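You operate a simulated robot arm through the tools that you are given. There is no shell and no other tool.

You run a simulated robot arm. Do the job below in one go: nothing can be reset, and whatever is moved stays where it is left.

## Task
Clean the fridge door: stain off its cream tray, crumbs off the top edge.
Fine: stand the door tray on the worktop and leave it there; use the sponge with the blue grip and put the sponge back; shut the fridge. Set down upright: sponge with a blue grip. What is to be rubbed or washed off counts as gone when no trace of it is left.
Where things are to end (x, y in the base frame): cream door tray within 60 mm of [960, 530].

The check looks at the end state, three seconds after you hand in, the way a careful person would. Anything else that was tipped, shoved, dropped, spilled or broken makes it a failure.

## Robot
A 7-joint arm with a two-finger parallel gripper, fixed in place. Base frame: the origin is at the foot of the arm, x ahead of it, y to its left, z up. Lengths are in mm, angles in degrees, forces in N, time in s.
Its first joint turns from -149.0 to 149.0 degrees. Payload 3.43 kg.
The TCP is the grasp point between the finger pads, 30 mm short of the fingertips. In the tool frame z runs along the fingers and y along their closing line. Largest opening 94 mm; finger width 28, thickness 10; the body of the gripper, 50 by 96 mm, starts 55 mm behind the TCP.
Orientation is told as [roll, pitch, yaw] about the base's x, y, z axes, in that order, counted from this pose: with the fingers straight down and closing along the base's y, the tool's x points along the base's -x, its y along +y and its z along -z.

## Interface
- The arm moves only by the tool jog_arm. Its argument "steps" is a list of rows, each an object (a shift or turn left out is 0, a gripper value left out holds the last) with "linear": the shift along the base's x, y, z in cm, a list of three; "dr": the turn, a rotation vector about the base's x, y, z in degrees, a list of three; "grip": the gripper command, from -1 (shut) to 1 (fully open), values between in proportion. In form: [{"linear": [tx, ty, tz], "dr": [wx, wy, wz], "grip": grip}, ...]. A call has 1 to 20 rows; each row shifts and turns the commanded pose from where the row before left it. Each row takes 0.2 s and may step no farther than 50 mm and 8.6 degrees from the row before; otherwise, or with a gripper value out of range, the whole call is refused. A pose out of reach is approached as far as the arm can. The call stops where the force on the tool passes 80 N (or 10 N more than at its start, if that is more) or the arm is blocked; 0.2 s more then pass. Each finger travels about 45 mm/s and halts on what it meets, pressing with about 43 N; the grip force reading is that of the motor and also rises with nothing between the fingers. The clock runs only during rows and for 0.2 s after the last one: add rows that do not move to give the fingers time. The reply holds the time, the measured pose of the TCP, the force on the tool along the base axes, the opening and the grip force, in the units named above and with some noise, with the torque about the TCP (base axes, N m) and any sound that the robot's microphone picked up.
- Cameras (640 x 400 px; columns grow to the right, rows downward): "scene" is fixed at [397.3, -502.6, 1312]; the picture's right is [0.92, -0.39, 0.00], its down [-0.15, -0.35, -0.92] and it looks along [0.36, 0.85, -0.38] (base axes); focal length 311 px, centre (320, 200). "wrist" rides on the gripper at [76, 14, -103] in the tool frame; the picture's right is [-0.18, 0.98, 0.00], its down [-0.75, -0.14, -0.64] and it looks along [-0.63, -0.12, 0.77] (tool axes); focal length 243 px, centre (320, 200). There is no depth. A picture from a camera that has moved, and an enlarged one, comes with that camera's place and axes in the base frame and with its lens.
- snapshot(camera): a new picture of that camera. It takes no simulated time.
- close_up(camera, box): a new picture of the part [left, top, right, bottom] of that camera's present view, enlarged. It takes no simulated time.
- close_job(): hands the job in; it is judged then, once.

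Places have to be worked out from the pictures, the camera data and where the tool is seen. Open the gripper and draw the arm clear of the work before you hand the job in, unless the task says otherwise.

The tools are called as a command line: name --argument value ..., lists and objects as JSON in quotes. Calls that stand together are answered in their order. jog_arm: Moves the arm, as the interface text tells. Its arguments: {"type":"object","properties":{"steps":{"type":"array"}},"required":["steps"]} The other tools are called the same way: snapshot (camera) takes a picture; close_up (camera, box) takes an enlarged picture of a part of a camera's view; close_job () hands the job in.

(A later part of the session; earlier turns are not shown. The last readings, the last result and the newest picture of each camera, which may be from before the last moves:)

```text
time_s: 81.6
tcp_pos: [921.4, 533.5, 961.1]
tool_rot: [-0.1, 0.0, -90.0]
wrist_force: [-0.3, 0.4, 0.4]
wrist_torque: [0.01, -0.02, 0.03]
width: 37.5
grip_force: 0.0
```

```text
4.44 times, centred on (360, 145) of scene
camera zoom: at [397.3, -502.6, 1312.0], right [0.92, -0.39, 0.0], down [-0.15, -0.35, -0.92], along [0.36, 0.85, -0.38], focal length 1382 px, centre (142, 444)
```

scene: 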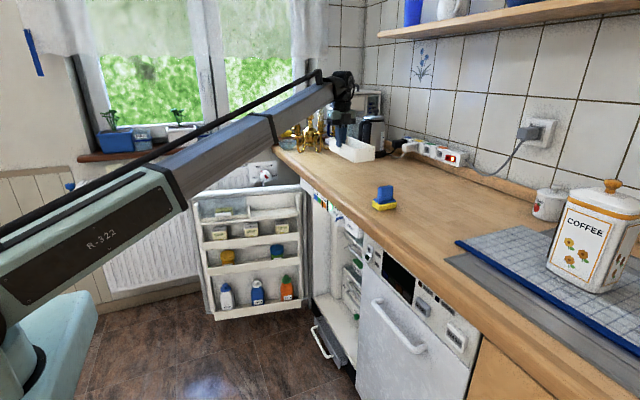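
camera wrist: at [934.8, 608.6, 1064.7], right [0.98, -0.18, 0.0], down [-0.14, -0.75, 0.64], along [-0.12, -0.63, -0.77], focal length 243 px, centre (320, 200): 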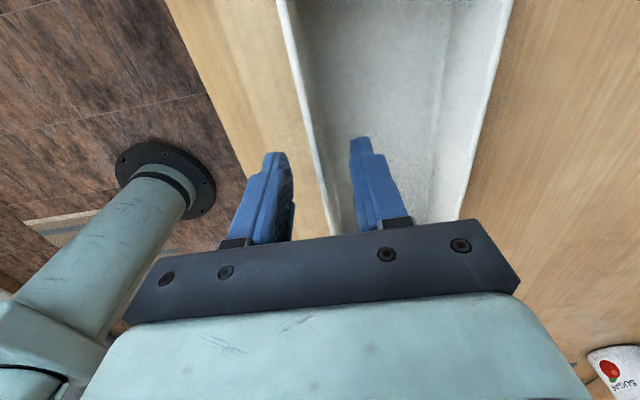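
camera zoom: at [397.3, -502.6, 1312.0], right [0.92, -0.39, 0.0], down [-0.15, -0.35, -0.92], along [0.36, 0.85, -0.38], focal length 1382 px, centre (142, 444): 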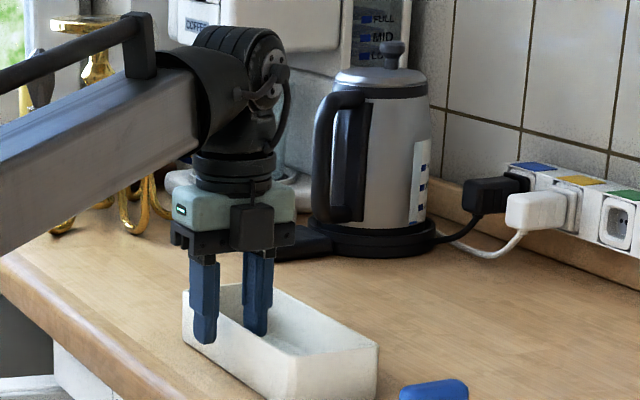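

The tray stands on the worktop with both fingers clear of the wall. I rise straight up and look at it.

jog_arm --steps '[{"linear": [0, 0, 1]}, {"linear": [0, 0, 3]}, {"linear": [0, 0, 4]}, {"linear": [0, 0, 5]}, {"linear": [0, 0, 5]}, {}]'

snapshot --camera "wrist"

close_up --camera "scene" --box '[280, 100, 440, 220]'

```text
time_s: 83.0
tcp_pos: [921.9, 533.4, 1143.9]
tool_rot: [0.0, 0.0, -90.0]
wrist_force: [0.5, 0.4, -0.4]
wrist_torque: [0.03, -0.02, 0.0]
width: 37.6
grip_force: 0.0
```

```text
taken
camera wrist: at [935.2, 608.7, 1246.4], right [0.98, -0.18, 0.0], down [-0.14, -0.75, 0.64], along [-0.12, -0.63, -0.77], focal length 243 px, centre (320, 200)
```

wrist: 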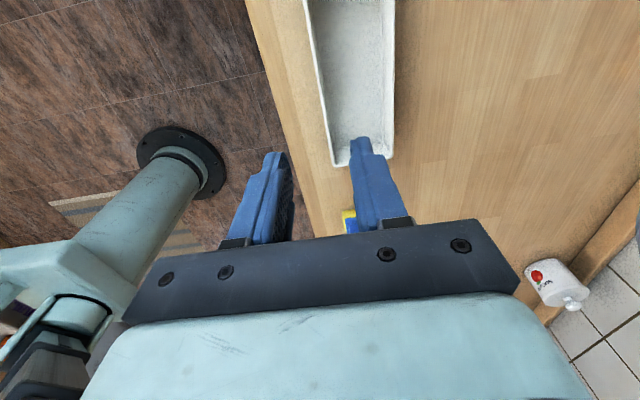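

```text
3.33 times, centred on (360, 160) of scene
camera zoom: at [397.3, -502.6, 1312.0], right [0.92, -0.39, 0.0], down [-0.15, -0.35, -0.92], along [0.36, 0.85, -0.38], focal length 1036 px, centre (187, 333)
```

zoom: 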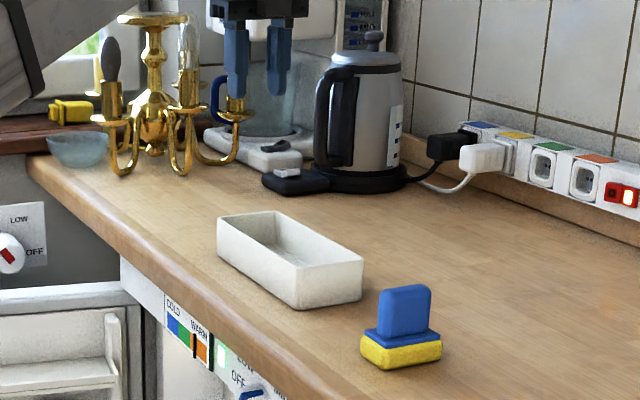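

The tray stands level at x 921–1000, y 429–629, centred on (960, 530). Next is shutting the door; first I check what sits in the door's path, especially the grey drawer with the handle near the floor.

close_up --camera "scene" --box '[290, 170, 400, 400]'

close_up --camera "scene" --box '[290, 290, 390, 400]'

close_up --camera "scene" --box '[170, 180, 320, 330]'

```text
1.74 times, centred on (345, 285) of scene
camera zoom: at [397.3, -502.6, 1312.0], right [0.92, -0.39, 0.0], down [-0.15, -0.35, -0.92], along [0.36, 0.85, -0.38], focal length 541 px, centre (276, 52)
```

zoom: 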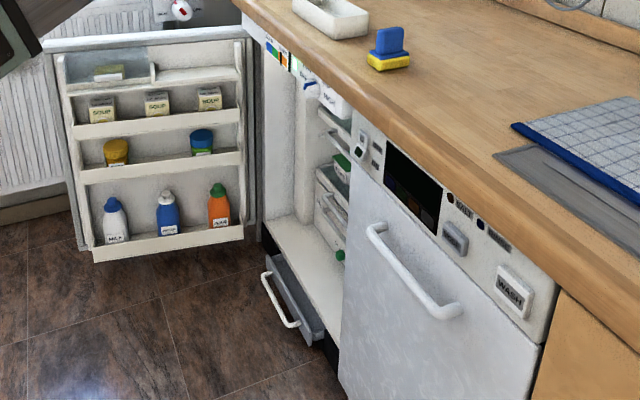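

```text
3.64 times, centred on (340, 345) of scene
camera zoom: at [397.3, -502.6, 1312.0], right [0.92, -0.39, 0.0], down [-0.15, -0.35, -0.92], along [0.36, 0.85, -0.38], focal length 1131 px, centre (247, -327)
```

zoom: 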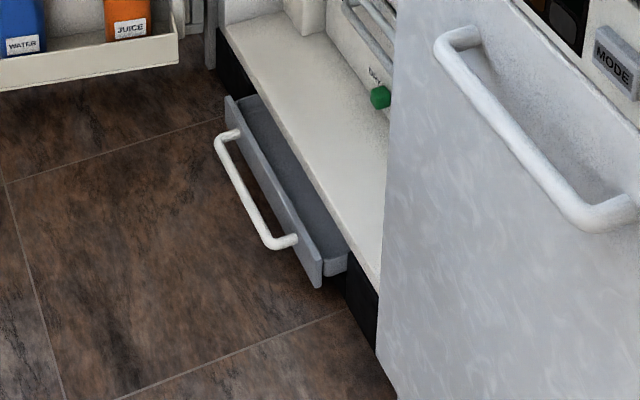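

```text
2.67 times, centred on (245, 255) of scene
camera zoom: at [397.3, -502.6, 1312.0], right [0.92, -0.39, 0.0], down [-0.15, -0.35, -0.92], along [0.36, 0.85, -0.38], focal length 829 px, centre (520, 53)
```

zoom: 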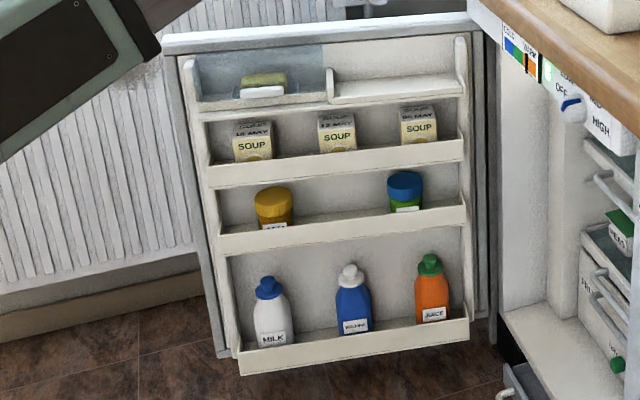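

The grey drip drawer sits in the plinth below the door's lower edge, so it isn't in the way, and the closed door will be at x ≈ 880–920 under the worktop edge. I close the fingers and move high over to the outer side of the door (yaw back to 0) to look at its outer face and the gap to the radiator.

jog_arm --steps '[{"linear": [-3.1, 3.1, 0], "dr": [0, 0, 6], "grip": -1}, {"linear": [-3.1, 3.1, 0], "dr": [0, 0, 6]}, {"linear": [-3.1, 3.1, 0], "dr": [0, 0, 6]}, {"linear": [-3.1, 3.1, 0], "dr": [0, 0, 6]}, {"linear": [-3.1, 3.1, 0], "dr": [0, 0, 6]}, {"linear": [-3.1, 3.1, 0], "dr": [0, 0, 6]}, {"linear": [-3.1, 3.1, 0], "dr": [0, 0, 6]}, {"linear": [-3.1, 3.1, 0], "dr": [0, 0, 6]}, {"linear": [-3.1, 3.1, 0], "dr": [0, 0, 6]}, {"linear": [-3.1, 3.1, 0], "dr": [0, 0, 6]}, {"linear": [-3.1, 3.1, 0], "dr": [0, 0, 6]}, {"linear": [-3.1, 3.1, 0], "dr": [0, 0, 6]}, {"linear": [-3.1, 3.1, 0], "dr": [0, 0, 6]}, {"linear": [-3.1, 3.1, 0], "dr": [0, 0, 6]}, {"linear": [-3.1, 3.1, 0], "dr": [0, 0, 6]}, {}]'

snapshot --camera "wrist"

snapshot --camera "scene"

```text
time_s: 86.4
tcp_pos: [456.5, 998.6, 1143.6]
tool_rot: [0.0, 0.0, 0.1]
wrist_force: [0.5, -0.2, -0.1]
wrist_torque: [0.01, 0.0, -0.02]
width: 0.0
grip_force: 33.2
```

```text
taken
camera wrist: at [380.8, 1013.0, 1246.5], right [0.18, 0.98, 0.0], down [0.75, -0.14, 0.64], along [0.63, -0.12, -0.77], focal length 243 px, centre (320, 200)
```

wrist: 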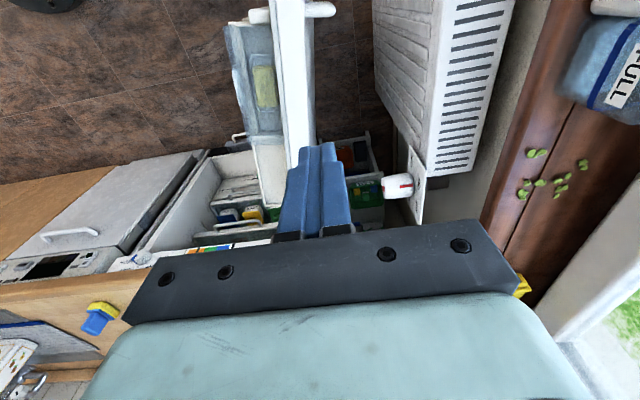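

```text
taken
```

scene: 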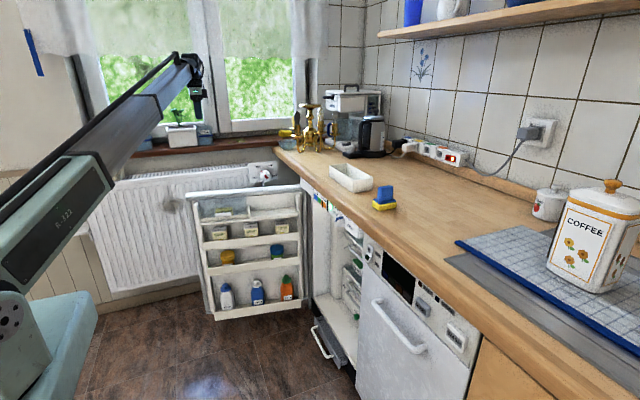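

close_up --camera "wrist" --box '[220, 0, 440, 140]'

close_up --camera "wrist" --box '[340, 0, 540, 250]'

```text
2.86 times, centred on (330, 70) of wrist
camera zoom: at [380.8, 1013.0, 1246.5], right [0.18, 0.98, 0.0], down [0.75, -0.14, 0.64], along [0.63, -0.12, -0.77], focal length 693 px, centre (291, 571)
```

zoom: 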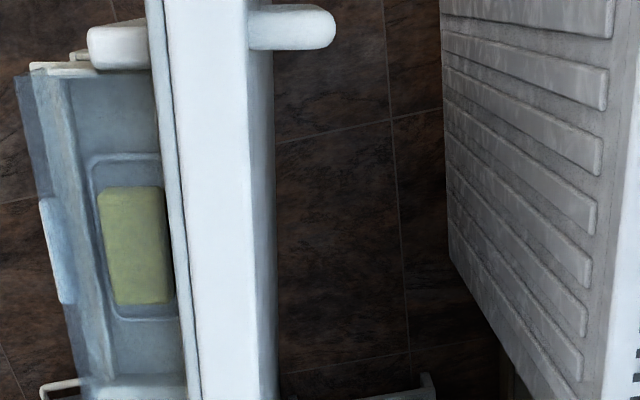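

```text
1.60 times, centred on (440, 125) of wrist
camera zoom: at [380.8, 1013.0, 1246.5], right [0.18, 0.98, 0.0], down [0.75, -0.14, 0.64], along [0.63, -0.12, -0.77], focal length 388 px, centre (128, 320)
```

zoom: 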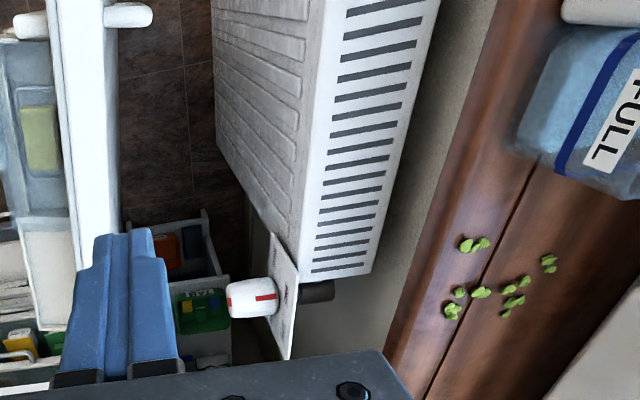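

The handle protrudes at x ≈ 395 and the radiator is 200 mm behind the door, so there is room for the closed fingers behind the outer face at x ≈ 455. I shift 32 mm to +y and descend in two stages, first stopping above the door top.

jog_arm --steps '[{"linear": [0, 3.2, 0]}, {"linear": [0, 0, -5]}, {"linear": [0, 0, -5]}, {"linear": [0, 0, -5]}, {"linear": [0, 0, -5]}, {"linear": [0, 0, -5]}, {}]'

snapshot --camera "wrist"

close_up --camera "scene" --box '[130, 90, 330, 240]'

```text
time_s: 88.0
tcp_pos: [454.1, 1027.6, 892.2]
tool_rot: [-0.1, 0.0, 0.0]
wrist_force: [0.8, -0.5, 0.7]
wrist_torque: [0.01, 0.01, -0.02]
width: 0.0
grip_force: 33.4
```

```text
taken
camera wrist: at [377.9, 1042.8, 994.7], right [0.18, 0.98, 0.0], down [0.75, -0.14, 0.64], along [0.63, -0.12, -0.77], focal length 243 px, centre (320, 200)
```

wrist: 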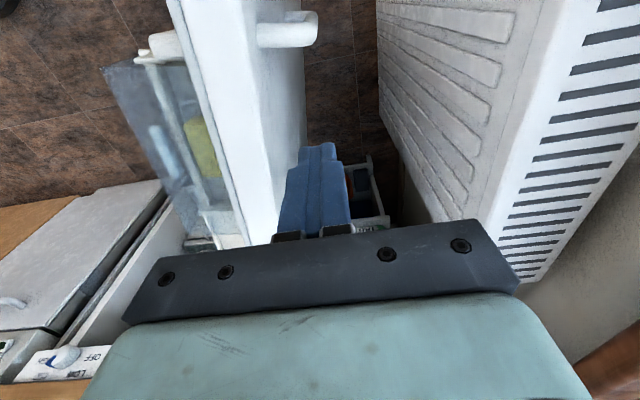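

```text
2.67 times, centred on (230, 165) of scene
camera zoom: at [397.3, -502.6, 1312.0], right [0.92, -0.39, 0.0], down [-0.15, -0.35, -0.92], along [0.36, 0.85, -0.38], focal length 829 px, centre (560, 293)
```

zoom: 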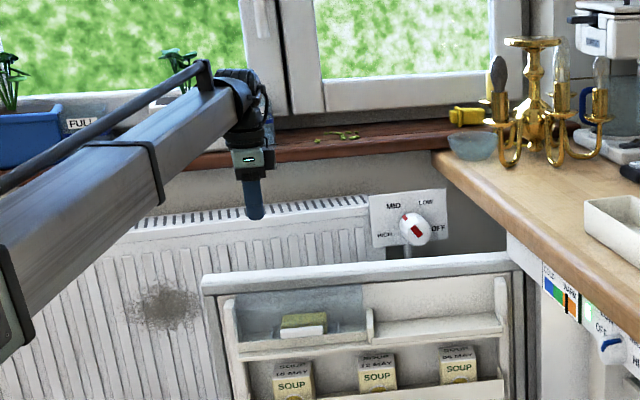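

Clear space around the fingers. I go down to TCP z ≈ 775 so the fingertips are about 40 mm below the door's top edge on its outer side.

jog_arm --steps '[{"linear": [0, 0, -4]}, {"linear": [0, 0, -4]}, {"linear": [0, 0, -3.7]}, {}]'

snapshot --camera "wrist"

close_up --camera "scene" --box '[130, 90, 330, 240]'

```text
time_s: 89.0
tcp_pos: [455.6, 1028.8, 773.4]
tool_rot: [0.1, 0.0, 0.0]
wrist_force: [0.0, 0.2, 0.0]
wrist_torque: [0.0, 0.03, -0.03]
width: 0.1
grip_force: 33.2
```

```text
taken
camera wrist: at [378.7, 1043.0, 877.1], right [0.18, 0.98, 0.0], down [0.75, -0.14, 0.64], along [0.63, -0.12, -0.77], focal length 243 px, centre (320, 200)
```

wrist: 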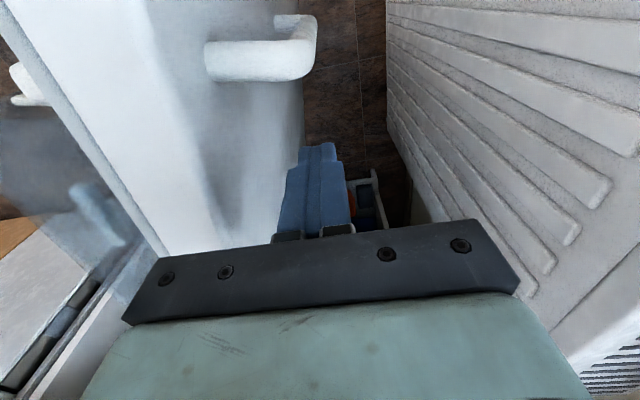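

```text
2.67 times, centred on (230, 165) of scene
camera zoom: at [397.3, -502.6, 1312.0], right [0.92, -0.39, 0.0], down [-0.15, -0.35, -0.92], along [0.36, 0.85, -0.38], focal length 829 px, centre (560, 293)
```

zoom: 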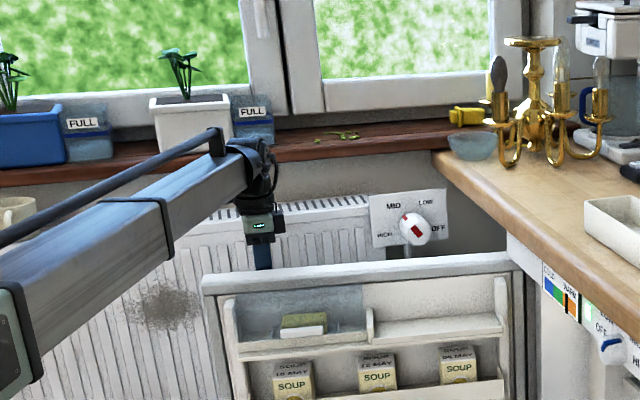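

The fingers are behind the outer face with the handle safely off to the side. I push slowly in −y, following the door's arc, and watch the force.

jog_arm --steps '[{"linear": [0, -2, 0]}, {"linear": [0, -1.5, 0]}, {"linear": [0, -1, 0]}, {"linear": [-0.15, -1, 0]}, {"linear": [-0.15, -1, 0]}, {"linear": [-0.15, -1, 0]}, {"linear": [-0.15, -1, 0]}, {}]'

snapshot --camera "scene"

```text
time_s: 90.8
tcp_pos: [449.2, 944.3, 776.2]
tool_rot: [0.0, 0.0, 0.0]
wrist_force: [0.1, -0.8, 0.7]
wrist_torque: [0.0, 0.02, -0.02]
width: 0.1
grip_force: 32.9
```

```text
taken
```

scene: 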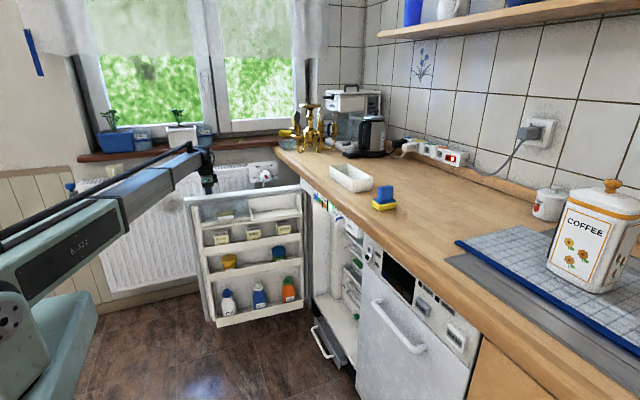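

The door swings smoothly. I continue along the arc.

jog_arm --steps '[{"linear": [-0.2, -1.25, 0]}, {"linear": [-0.2, -1.25, 0]}, {"linear": [-0.2, -1.25, 0]}, {"linear": [0.02, -1.32, 0]}, {"linear": [0.02, -1.32, 0]}, {"linear": [0.02, -1.32, 0]}, {"linear": [0.02, -1.32, 0]}, {"linear": [0.02, -1.32, 0]}, {"linear": [0.02, -1.32, 0]}, {}]'

snapshot --camera "scene"

snapshot --camera "wrist"

```text
time_s: 93.0
tcp_pos: [445.3, 826.8, 773.7]
tool_rot: [-0.1, 0.0, 0.0]
wrist_force: [1.0, -0.3, -0.6]
wrist_torque: [0.02, 0.02, 0.01]
width: 0.1
grip_force: 32.9
```

```text
taken
```

scene: 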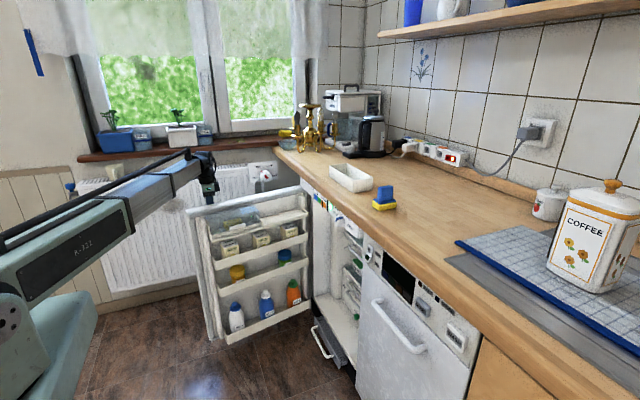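

```text
taken
camera wrist: at [368.3, 841.7, 878.0], right [0.18, 0.98, 0.0], down [0.75, -0.14, 0.64], along [0.63, -0.12, -0.77], focal length 243 px, centre (320, 200)
```

wrist: 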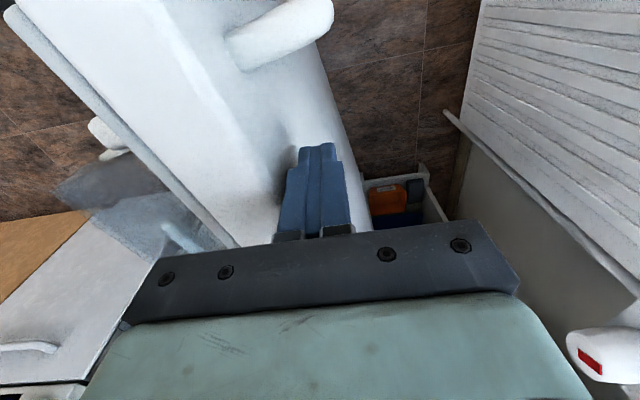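

Door is rotating well, contents undisturbed. Continuing the arc toward (459, 750) and (487, 677).

jog_arm --steps '[{"linear": [0.22, -1.29, 0]}, {"linear": [0.22, -1.29, 0]}, {"linear": [0.22, -1.29, 0]}, {"linear": [0.22, -1.29, 0]}, {"linear": [0.22, -1.29, 0]}, {"linear": [0.22, -1.29, 0]}, {"linear": [0.47, -1.22, 0]}, {"linear": [0.47, -1.22, 0]}, {"linear": [0.47, -1.22, 0]}, {"linear": [0.47, -1.22, 0]}, {"linear": [0.47, -1.22, 0]}, {"linear": [0.47, -1.22, 0]}, {}]'

snapshot --camera "scene"

snapshot --camera "wrist"

```text
time_s: 95.8
tcp_pos: [486.6, 677.3, 774.5]
tool_rot: [-0.1, 0.0, 0.0]
wrist_force: [0.0, 0.0, -0.2]
wrist_torque: [-0.02, 0.0, 0.01]
width: 0.2
grip_force: 32.3
```

```text
taken
```

scene: 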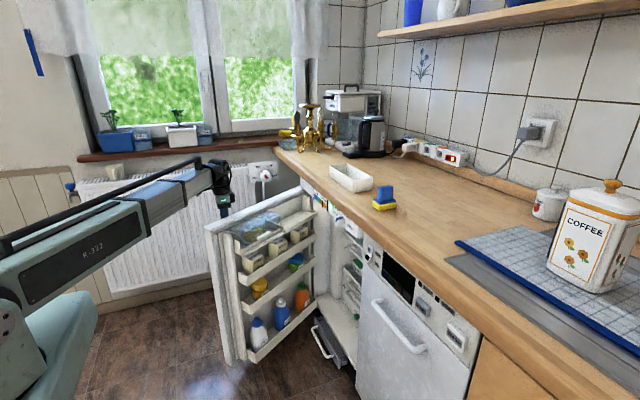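

```text
taken
camera wrist: at [410.0, 690.9, 878.0], right [0.18, 0.98, 0.0], down [0.75, -0.14, 0.64], along [0.63, -0.12, -0.77], focal length 243 px, centre (320, 200)
```

wrist: 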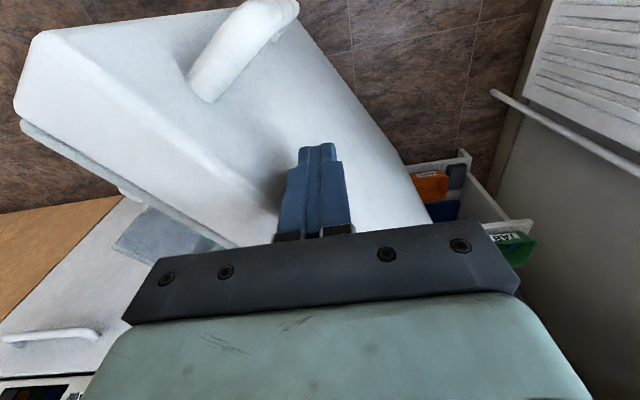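

Half way; I keep following the arc to (528, 609) and (580, 549).

jog_arm --steps '[{"linear": [0.68, -1.14, 0]}, {"linear": [0.68, -1.14, 0]}, {"linear": [0.68, -1.14, 0]}, {"linear": [0.68, -1.14, 0]}, {"linear": [0.68, -1.14, 0]}, {"linear": [0.68, -1.14, 0]}, {"linear": [0.86, -1.0, 0]}, {"linear": [0.86, -1.0, 0]}, {"linear": [0.86, -1.0, 0]}, {"linear": [0.86, -1.0, 0]}, {"linear": [0.86, -1.0, 0]}, {"linear": [0.86, -1.0, 0]}, {}]'

snapshot --camera "scene"

snapshot --camera "wrist"

```text
time_s: 98.6
tcp_pos: [579.7, 548.7, 775.0]
tool_rot: [0.0, 0.0, 0.0]
wrist_force: [-0.2, -0.5, 0.1]
wrist_torque: [0.01, -0.01, -0.02]
width: 0.2
grip_force: 32.6
```

```text
taken
```

scene: 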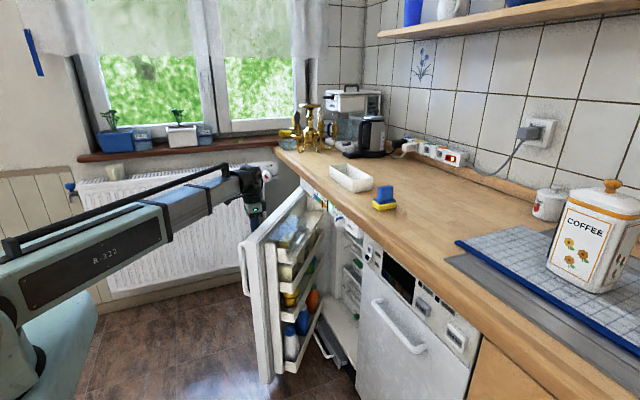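

```text
taken
camera wrist: at [502.5, 562.3, 878.0], right [0.18, 0.98, 0.0], down [0.75, -0.14, 0.64], along [0.63, -0.12, -0.77], focal length 243 px, centre (320, 200)
```

wrist: 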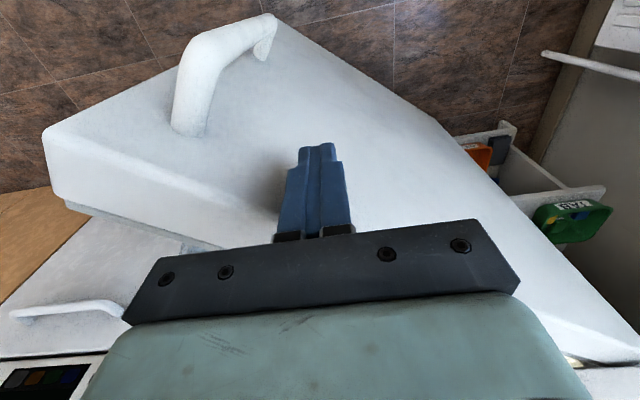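

Contents fine, about 30° left. I push to around (641, 499), then back off along the outward normal to re-orient the tool so that it clears the worktop edge for the final push.

jog_arm --steps '[{"linear": [1.02, -0.83, 0]}, {"linear": [1.02, -0.83, 0]}, {"linear": [1.02, -0.83, 0]}, {"linear": [1.02, -0.83, 0]}, {"linear": [1.02, -0.83, 0]}, {"linear": [1.02, -0.83, 0]}, {}, {"linear": [-2.6, 1.5, 0]}, {"linear": [-3.5, 1.5, 0]}, {"linear": [-4, 0, 0]}, {}]'

snapshot --camera "scene"

snapshot --camera "wrist"

```text
time_s: 101.0
tcp_pos: [537.8, 529.2, 774.5]
tool_rot: [0.1, 0.0, 0.1]
wrist_force: [-0.3, 0.3, -0.1]
wrist_torque: [0.0, 0.02, -0.02]
width: 0.2
grip_force: 32.8
```

```text
taken
```

scene: 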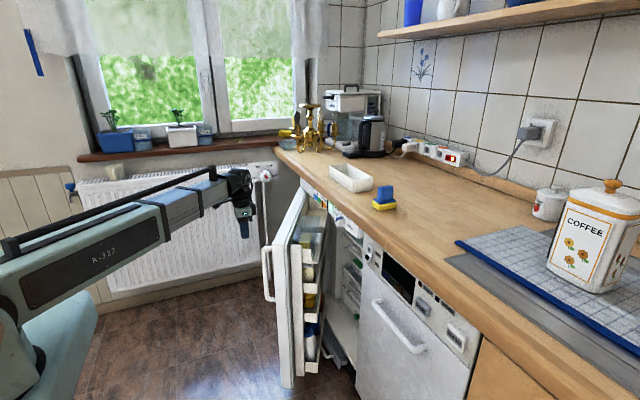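

```text
taken
camera wrist: at [461.6, 543.4, 877.6], right [0.18, 0.98, 0.0], down [0.75, -0.14, 0.64], along [0.63, -0.12, -0.77], focal length 243 px, centre (320, 200)
```

wrist: 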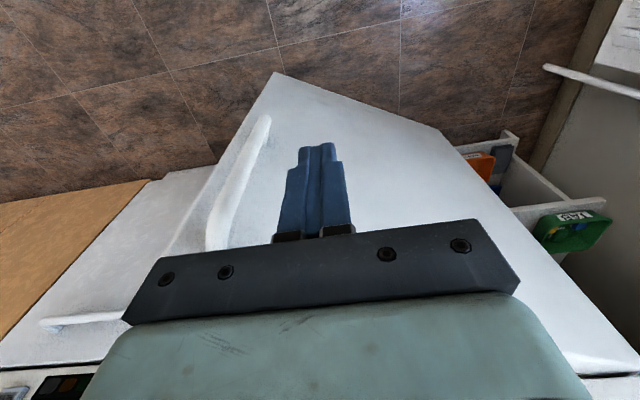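

The door stays put at about 30° open. I now tilt the tool forward by 52° (fingers pointing ahead and down) while still clear of the door.

jog_arm --steps '[{"linear": [0.5, 0, 0], "dr": [0, -7.5, 0]}, {"linear": [0.5, 0, 0], "dr": [0, -7.5, 0]}, {"linear": [0.5, 0, 0], "dr": [0, -7.5, 0]}, {"linear": [0.5, 0, 0], "dr": [0, -7.5, 0]}, {"linear": [0.5, 0, 0], "dr": [0, -7.5, 0]}, {"linear": [0.5, 0, 0], "dr": [0, -7.5, 0]}, {"linear": [0.5, 0, 0], "dr": [0, -7.5, 0]}, {}]'

snapshot --camera "scene"

snapshot --camera "wrist"

```text
time_s: 102.8
tcp_pos: [573.6, 528.3, 775.1]
tool_rot: [0.1, -52.6, 0.0]
wrist_force: [0.9, 0.4, 0.2]
wrist_torque: [-0.01, -0.01, 0.0]
width: 0.0
grip_force: 32.8
```

```text
taken
```

scene: 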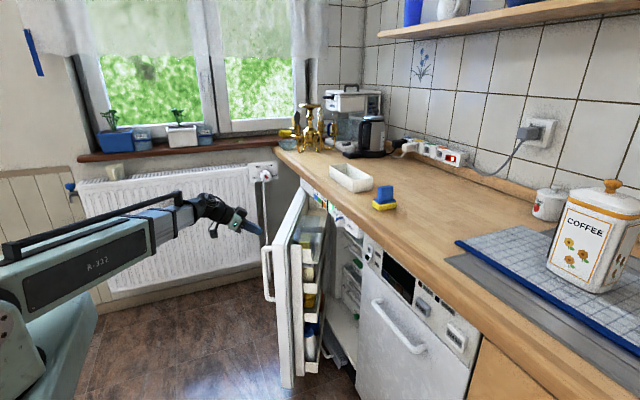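

```text
taken
camera wrist: at [445.9, 542.8, 777.6], right [0.11, 0.98, 0.15], down [-0.05, -0.14, 0.99], along [0.99, -0.12, 0.04], focal length 243 px, centre (320, 200)
```

wrist: 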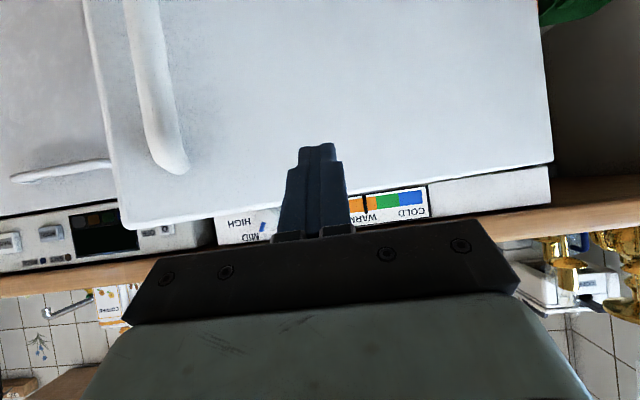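

The tool points forward beneath the door's top edge, with the handle well to one side. I push gently forward along the arc again.

jog_arm --steps '[{"linear": [1.4, -0.8, 0]}, {"linear": [1.4, -0.8, 0]}, {"linear": [1.4, -0.8, 0]}, {"linear": [1.32, -0.6, 0]}, {"linear": [1.32, -0.6, 0]}, {"linear": [1.32, -0.6, 0]}, {"linear": [1.32, -0.6, 0]}, {"linear": [1.32, -0.6, 0]}, {"linear": [1.32, -0.6, 0]}, {}]'

snapshot --camera "scene"

snapshot --camera "wrist"

```text
time_s: 105.0
tcp_pos: [694.6, 467.7, 774.2]
tool_rot: [-0.1, -52.5, -0.1]
wrist_force: [-0.7, 0.4, 0.3]
wrist_torque: [0.03, -0.03, 0.01]
width: 0.0
grip_force: 33.1
```

```text
taken
```

scene: 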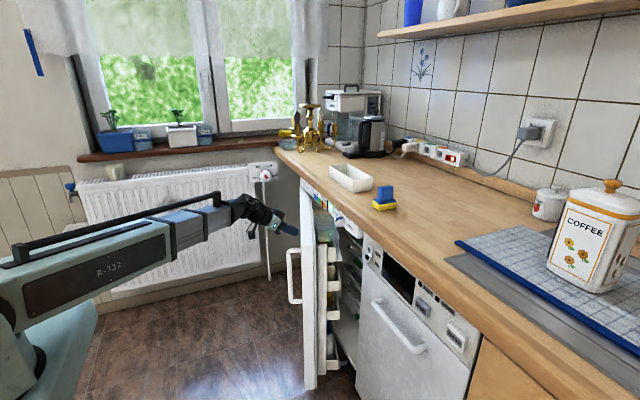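

```text
taken
camera wrist: at [567.5, 483.0, 777.1], right [0.11, 0.98, 0.15], down [-0.05, -0.14, 0.99], along [0.99, -0.12, 0.03], focal length 243 px, centre (320, 200)
```

wrist: 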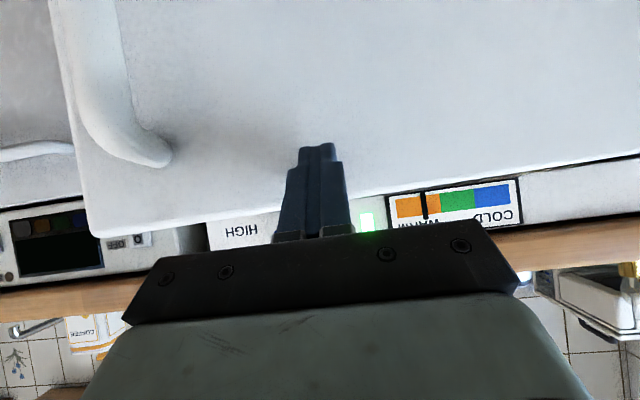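

The door is nearly shut. A control knob sits on the strip above the door right about in line with my fingers, so I look closely before going further.

close_up --camera "wrist" --box '[180, 140, 440, 260]'

close_up --camera "scene" --box '[270, 180, 390, 270]'

```text
2.46 times, centred on (310, 200) of wrist
camera zoom: at [567.5, 483.0, 777.1], right [0.11, 0.98, 0.15], down [-0.05, -0.14, 0.99], along [0.99, -0.12, 0.03], focal length 597 px, centre (345, 200)
```

zoom: 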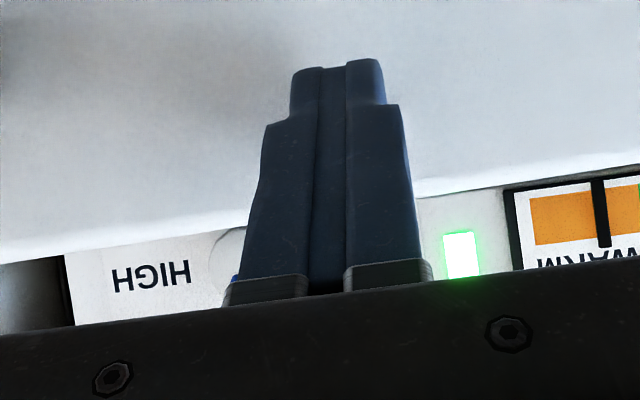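

```text
4.44 times, centred on (330, 225) of scene
camera zoom: at [397.3, -502.6, 1312.0], right [0.92, -0.39, 0.0], down [-0.15, -0.35, -0.92], along [0.36, 0.85, -0.38], focal length 1382 px, centre (276, 89)
```

zoom: 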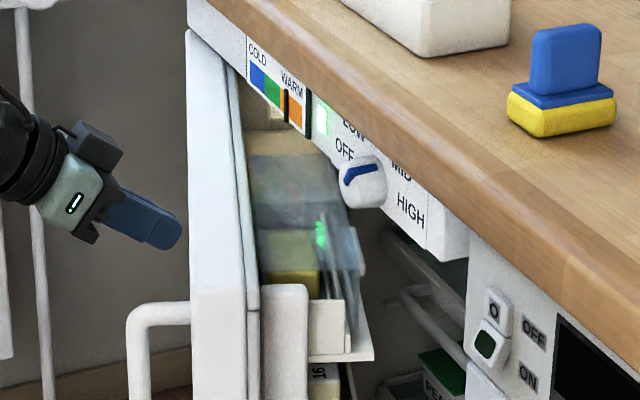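

The knob protrudes from the strip at y ≈ 425, just above door-top height. To stay clear of it I back off, drop 4 cm and shift to y ≈ 520 before pushing on.

jog_arm --steps '[{"linear": [-2, 0, 0]}, {"linear": [0, 2.6, -2]}, {"linear": [0, 2.6, -2]}, {"linear": [1.25, 0, 0]}, {"linear": [1.25, 0, 0]}, {"linear": [1.25, 0, 0]}, {"linear": [1.28, -0.42, 0]}, {"linear": [1.28, -0.42, 0]}, {"linear": [1.28, -0.42, 0]}, {"linear": [1.28, -0.42, 0]}, {}]'

snapshot --camera "scene"

snapshot --camera "wrist"

```text
time_s: 107.4
tcp_pos: [764.0, 503.7, 733.6]
tool_rot: [0.0, -52.6, 0.0]
wrist_force: [-0.3, -0.1, 0.5]
wrist_torque: [0.04, 0.01, 0.0]
width: 0.0
grip_force: 33.4
```

```text
taken
```

scene: 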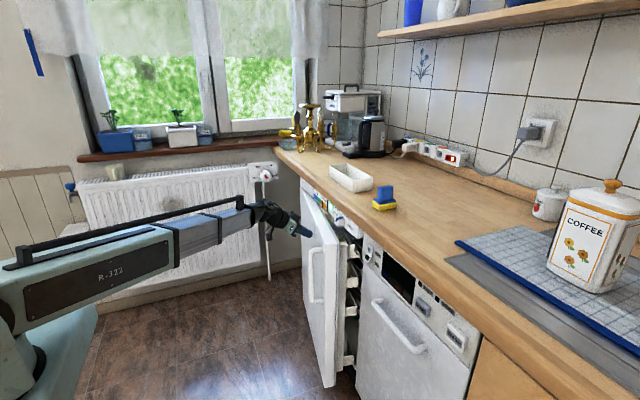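

```text
taken
camera wrist: at [636.4, 517.8, 735.6], right [0.11, 0.98, 0.15], down [-0.05, -0.14, 0.99], along [0.99, -0.12, 0.03], focal length 243 px, centre (320, 200)
```

wrist: 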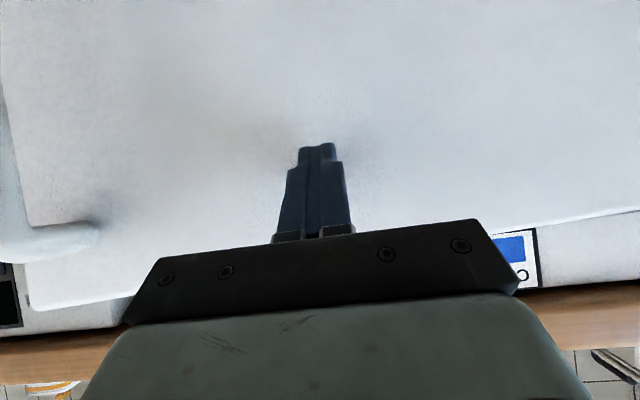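

The door is about 12° from shut. I continue more slowly.

jog_arm --steps '[{"linear": [0.9, -0.2, 0]}, {"linear": [0.9, -0.2, 0]}, {"linear": [0.9, -0.15, 0]}, {"linear": [0.8, -0.1, 0]}, {"linear": [0.8, -0.1, 0]}, {}]'

snapshot --camera "scene"

close_up --camera "scene" --box '[240, 180, 390, 300]'

```text
time_s: 108.8
tcp_pos: [806.7, 495.9, 734.7]
tool_rot: [0.0, -52.6, 0.0]
wrist_force: [-0.2, -1.9, -0.4]
wrist_torque: [0.01, 0.0, -0.02]
width: 0.0
grip_force: 32.8
```

```text
taken
```

scene: 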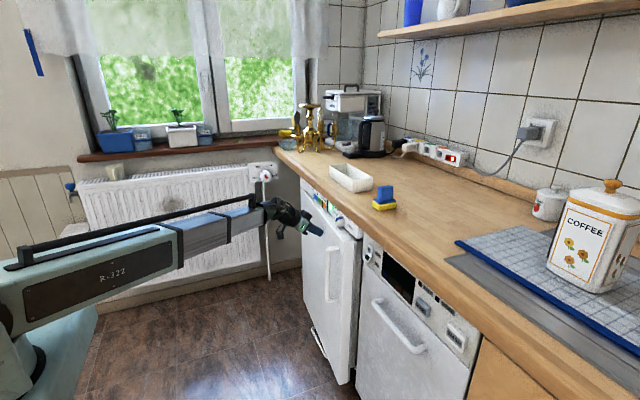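

```text
3.33 times, centred on (315, 240) of scene
camera zoom: at [397.3, -502.6, 1312.0], right [0.92, -0.39, 0.0], down [-0.15, -0.35, -0.92], along [0.36, 0.85, -0.38], focal length 1036 px, centre (337, 67)
```

zoom: 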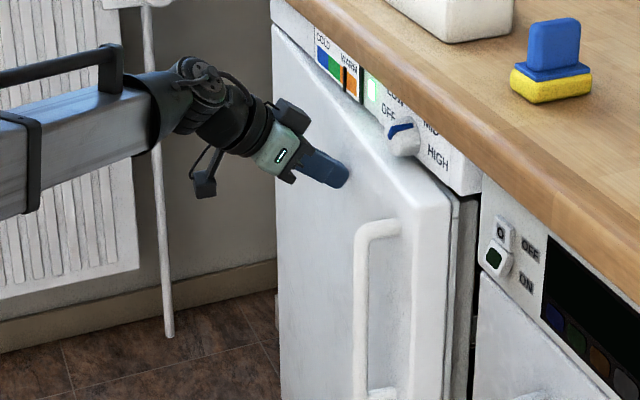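

About 6° left and nothing obstructing. I push on in 6 mm steps, watching for the stop.

jog_arm --steps '[{"linear": [0.6, -0.05, 0]}, {"linear": [0.6, -0.05, 0]}, {"linear": [0.6, 0, 0]}, {"linear": [0.6, 0, 0]}, {}]'

close_up --camera "scene" --box '[240, 180, 390, 300]'

```text
time_s: 110.0
tcp_pos: [831.1, 495.2, 734.4]
tool_rot: [-0.1, -52.4, 0.0]
wrist_force: [-0.3, 0.1, 0.1]
wrist_torque: [-0.03, -0.01, 0.0]
width: 0.0
grip_force: 33.4
```

```text
3.33 times, centred on (315, 240) of scene
camera zoom: at [397.3, -502.6, 1312.0], right [0.92, -0.39, 0.0], down [-0.15, -0.35, -0.92], along [0.36, 0.85, -0.38], focal length 1036 px, centre (337, 67)
```

zoom: 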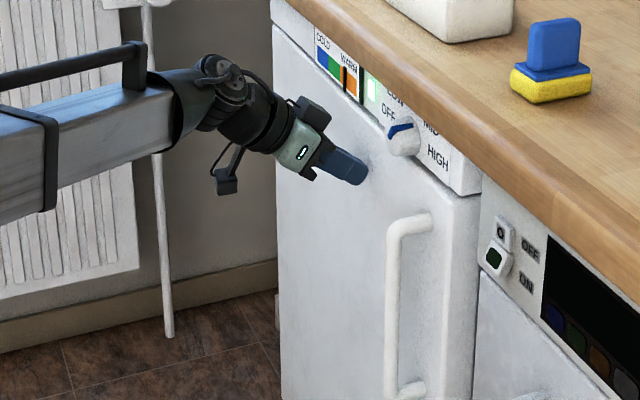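

Nearly flush now. I keep pushing in 3 mm steps until I feel the stop.

jog_arm --steps '[{"linear": [0.3, 0, 0]}, {"linear": [0.3, 0, 0]}, {"linear": [0.3, 0, 0]}, {}]'

close_up --camera "scene" --box '[240, 180, 390, 300]'

```text
time_s: 111.0
tcp_pos: [837.1, 494.0, 734.6]
tool_rot: [0.0, -52.4, 0.0]
wrist_force: [-26.3, -1.1, -0.5]
wrist_torque: [-0.24, 0.17, -0.03]
width: 0.0
grip_force: 32.8
```

```text
3.33 times, centred on (315, 240) of scene
camera zoom: at [397.3, -502.6, 1312.0], right [0.92, -0.39, 0.0], down [-0.15, -0.35, -0.92], along [0.36, 0.85, -0.38], focal length 1036 px, centre (337, 67)
```

zoom: 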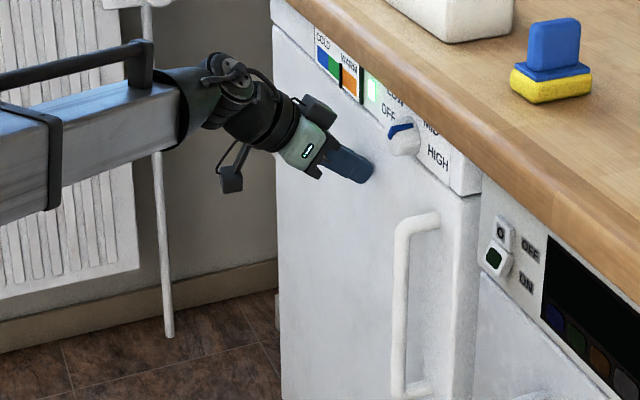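

The stop is felt at 26 N. I press a little more to make sure it is fully home, then inspect the gap.

jog_arm --steps '[{"linear": [0.2, 0, 0]}, {}]'

close_up --camera "scene" --box '[320, 210, 390, 260]'

close_up --camera "scene" --box '[290, 300, 380, 400]'

snapshot --camera "wrist"

```text
time_s: 111.6
tcp_pos: [837.8, 494.8, 733.1]
tool_rot: [0.0, -52.3, 0.0]
wrist_force: [-63.2, -1.0, -3.1]
wrist_torque: [-0.56, 0.54, 0.01]
width: 0.0
grip_force: 33.0
```

```text
8.00 times, centred on (355, 235) of scene
camera zoom: at [397.3, -502.6, 1312.0], right [0.92, -0.39, 0.0], down [-0.15, -0.35, -0.92], along [0.36, 0.85, -0.38], focal length 2488 px, centre (40, -80)
```

zoom: 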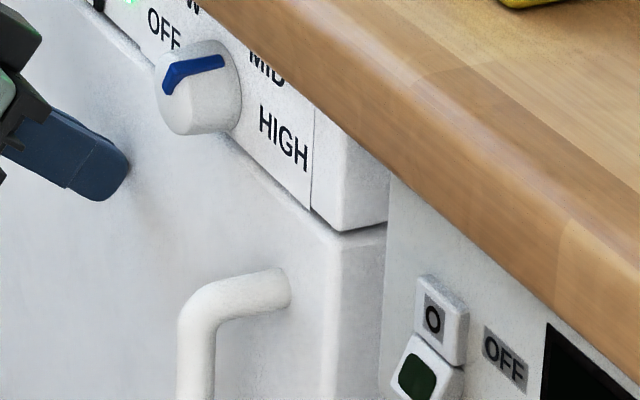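

```text
4.00 times, centred on (335, 350) of scene
camera zoom: at [397.3, -502.6, 1312.0], right [0.92, -0.39, 0.0], down [-0.15, -0.35, -0.92], along [0.36, 0.85, -0.38], focal length 1244 px, centre (260, -400)
```

zoom: 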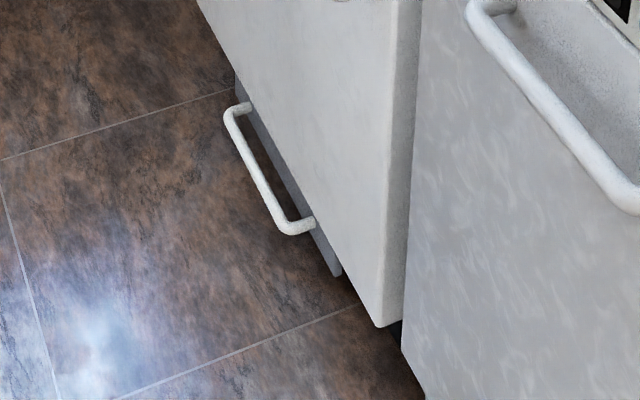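

```text
taken
camera wrist: at [709.7, 509.3, 738.0], right [0.11, 0.98, 0.15], down [-0.05, -0.14, 0.99], along [0.99, -0.12, 0.03], focal length 243 px, centre (320, 200)
```

wrist: 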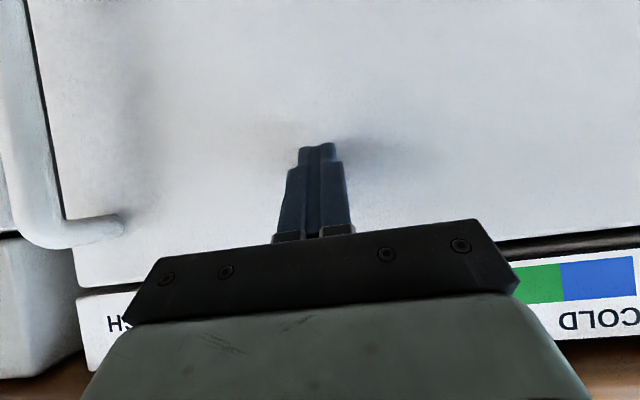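

The door hits a hard stop at 63 N and its front line computes to x ≈ 873–875 at both ends, parallel to the cabinet — it is shut. I back the arm straight off and check that the door stays closed.

jog_arm --steps '[{"linear": [-0.4, 0, 0]}, {"linear": [-1, 0, 0]}, {"linear": [-3, 0, 0]}, {"linear": [-4, 0, 0]}, {"linear": [-4, 0, 0]}, {}]'

snapshot --camera "wrist"

close_up --camera "scene" --box '[260, 170, 400, 270]'

```text
time_s: 113.0
tcp_pos: [718.1, 495.0, 737.3]
tool_rot: [0.0, -52.4, 0.1]
wrist_force: [-0.3, 0.0, 0.3]
wrist_torque: [0.02, 0.04, -0.02]
width: 0.0
grip_force: 33.1
```

```text
taken
camera wrist: at [589.5, 508.8, 739.1], right [0.11, 0.98, 0.15], down [-0.05, -0.14, 0.99], along [0.99, -0.12, 0.03], focal length 243 px, centre (320, 200)
```

wrist: 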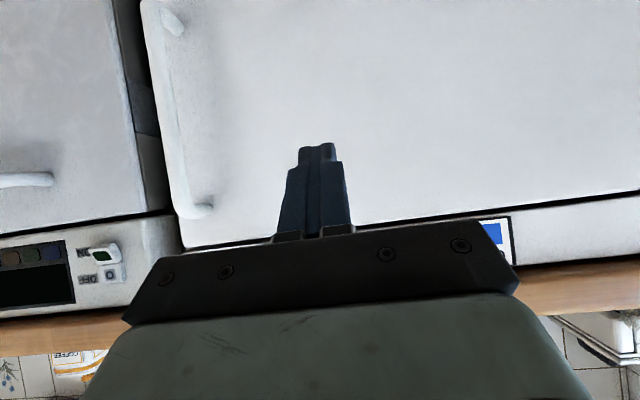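

```text
4.00 times, centred on (330, 220) of scene
camera zoom: at [397.3, -502.6, 1312.0], right [0.92, -0.39, 0.0], down [-0.15, -0.35, -0.92], along [0.36, 0.85, -0.38], focal length 1244 px, centre (280, 120)
```

zoom: 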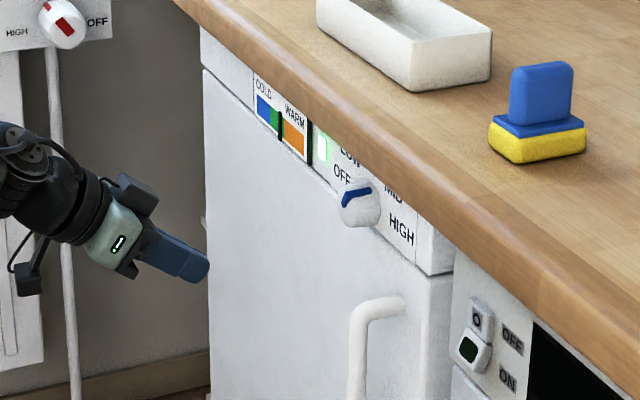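

The door stays flush and shut, the tray and sponge are in place. I retract further, tilt the tool back upright, rise and open the gripper.

jog_arm --steps '[{"linear": [-4.5, 0, 0]}, {"linear": [-4.5, 0, 0]}, {"linear": [-4.5, 0, 0]}, {"linear": [0, 0.5, 3], "dr": [0, 7.5, 0]}, {"linear": [0, 0.5, 3], "dr": [0, 7.5, 0]}, {"linear": [0, 0.5, 3], "dr": [0, 7.5, 0]}, {"linear": [0, 0.5, 3], "dr": [0, 7.5, 0]}, {"linear": [0, 0.5, 3], "dr": [0, 7.5, 0]}, {"linear": [0, 0.5, 3], "dr": [0, 7.5, 0]}, {"linear": [0, 0.5, 3], "dr": [0, 7.5, 0]}, {"linear": [0, 0, 4], "grip": 1}, {"linear": [0, 0, 4]}, {"linear": [0, 0, 4]}, {"linear": [0, 0, 3]}, {}]'

snapshot --camera "wrist"

snapshot --camera "scene"

```text
time_s: 116.2
tcp_pos: [582.3, 530.3, 1094.6]
tool_rot: [0.0, 0.0, 0.1]
wrist_force: [-0.2, -0.2, -0.5]
wrist_torque: [-0.02, -0.02, 0.01]
width: 93.8
grip_force: 0.1
```

```text
taken
camera wrist: at [507.1, 544.6, 1198.3], right [0.18, 0.98, 0.0], down [0.75, -0.14, 0.64], along [0.63, -0.12, -0.77], focal length 243 px, centre (320, 200)
```

wrist: 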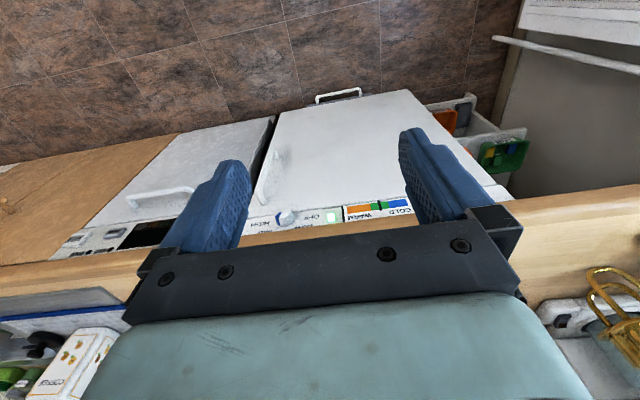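

```text
taken
```

scene: 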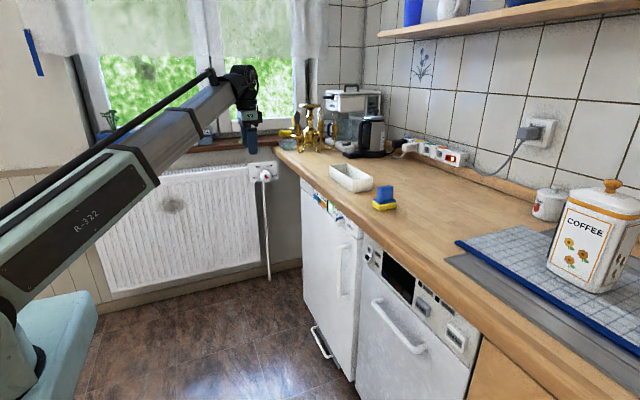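

The fridge is shut. I take close looks at the door front and the tray on the worktop before the final retreat.

close_up --camera "wrist" --box '[240, 70, 520, 240]'

close_up --camera "scene" --box '[310, 150, 410, 220]'

jog_arm --steps '[{"linear": [-4.5, 3, 0]}, {"linear": [-4.5, 3, 0]}, {"linear": [-4.5, 3, 0]}, {"linear": [-4.5, 3, 0]}, {"linear": [-4.5, 3, 0]}, {"linear": [-4.5, 3, 0]}, {}]'

```text
2.29 times, centred on (380, 155) of wrist
camera zoom: at [507.1, 544.6, 1198.3], right [0.18, 0.98, 0.0], down [0.75, -0.14, 0.64], along [0.63, -0.12, -0.77], focal length 555 px, centre (183, 303)
```

zoom: 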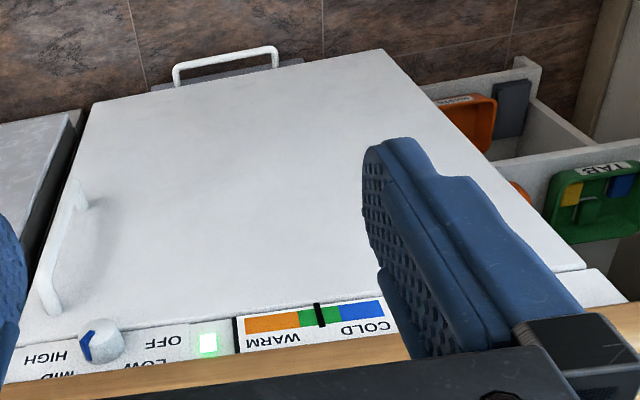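

```text
5.71 times, centred on (360, 185) of scene
camera zoom: at [397.3, -502.6, 1312.0], right [0.92, -0.39, 0.0], down [-0.15, -0.35, -0.92], along [0.36, 0.85, -0.38], focal length 1777 px, centre (91, 286)
```

zoom: 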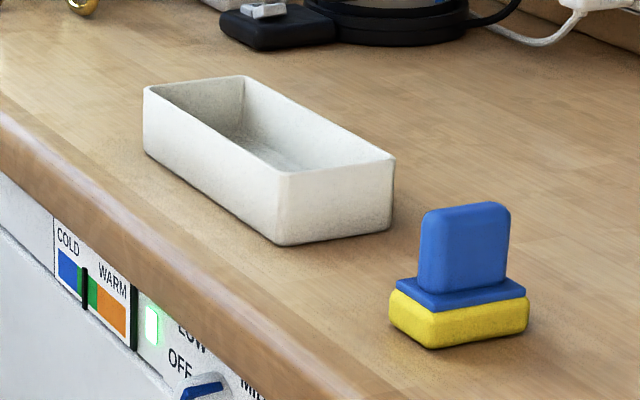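

```text
refused: row 1 steps farther than a row can; nothing moved
```

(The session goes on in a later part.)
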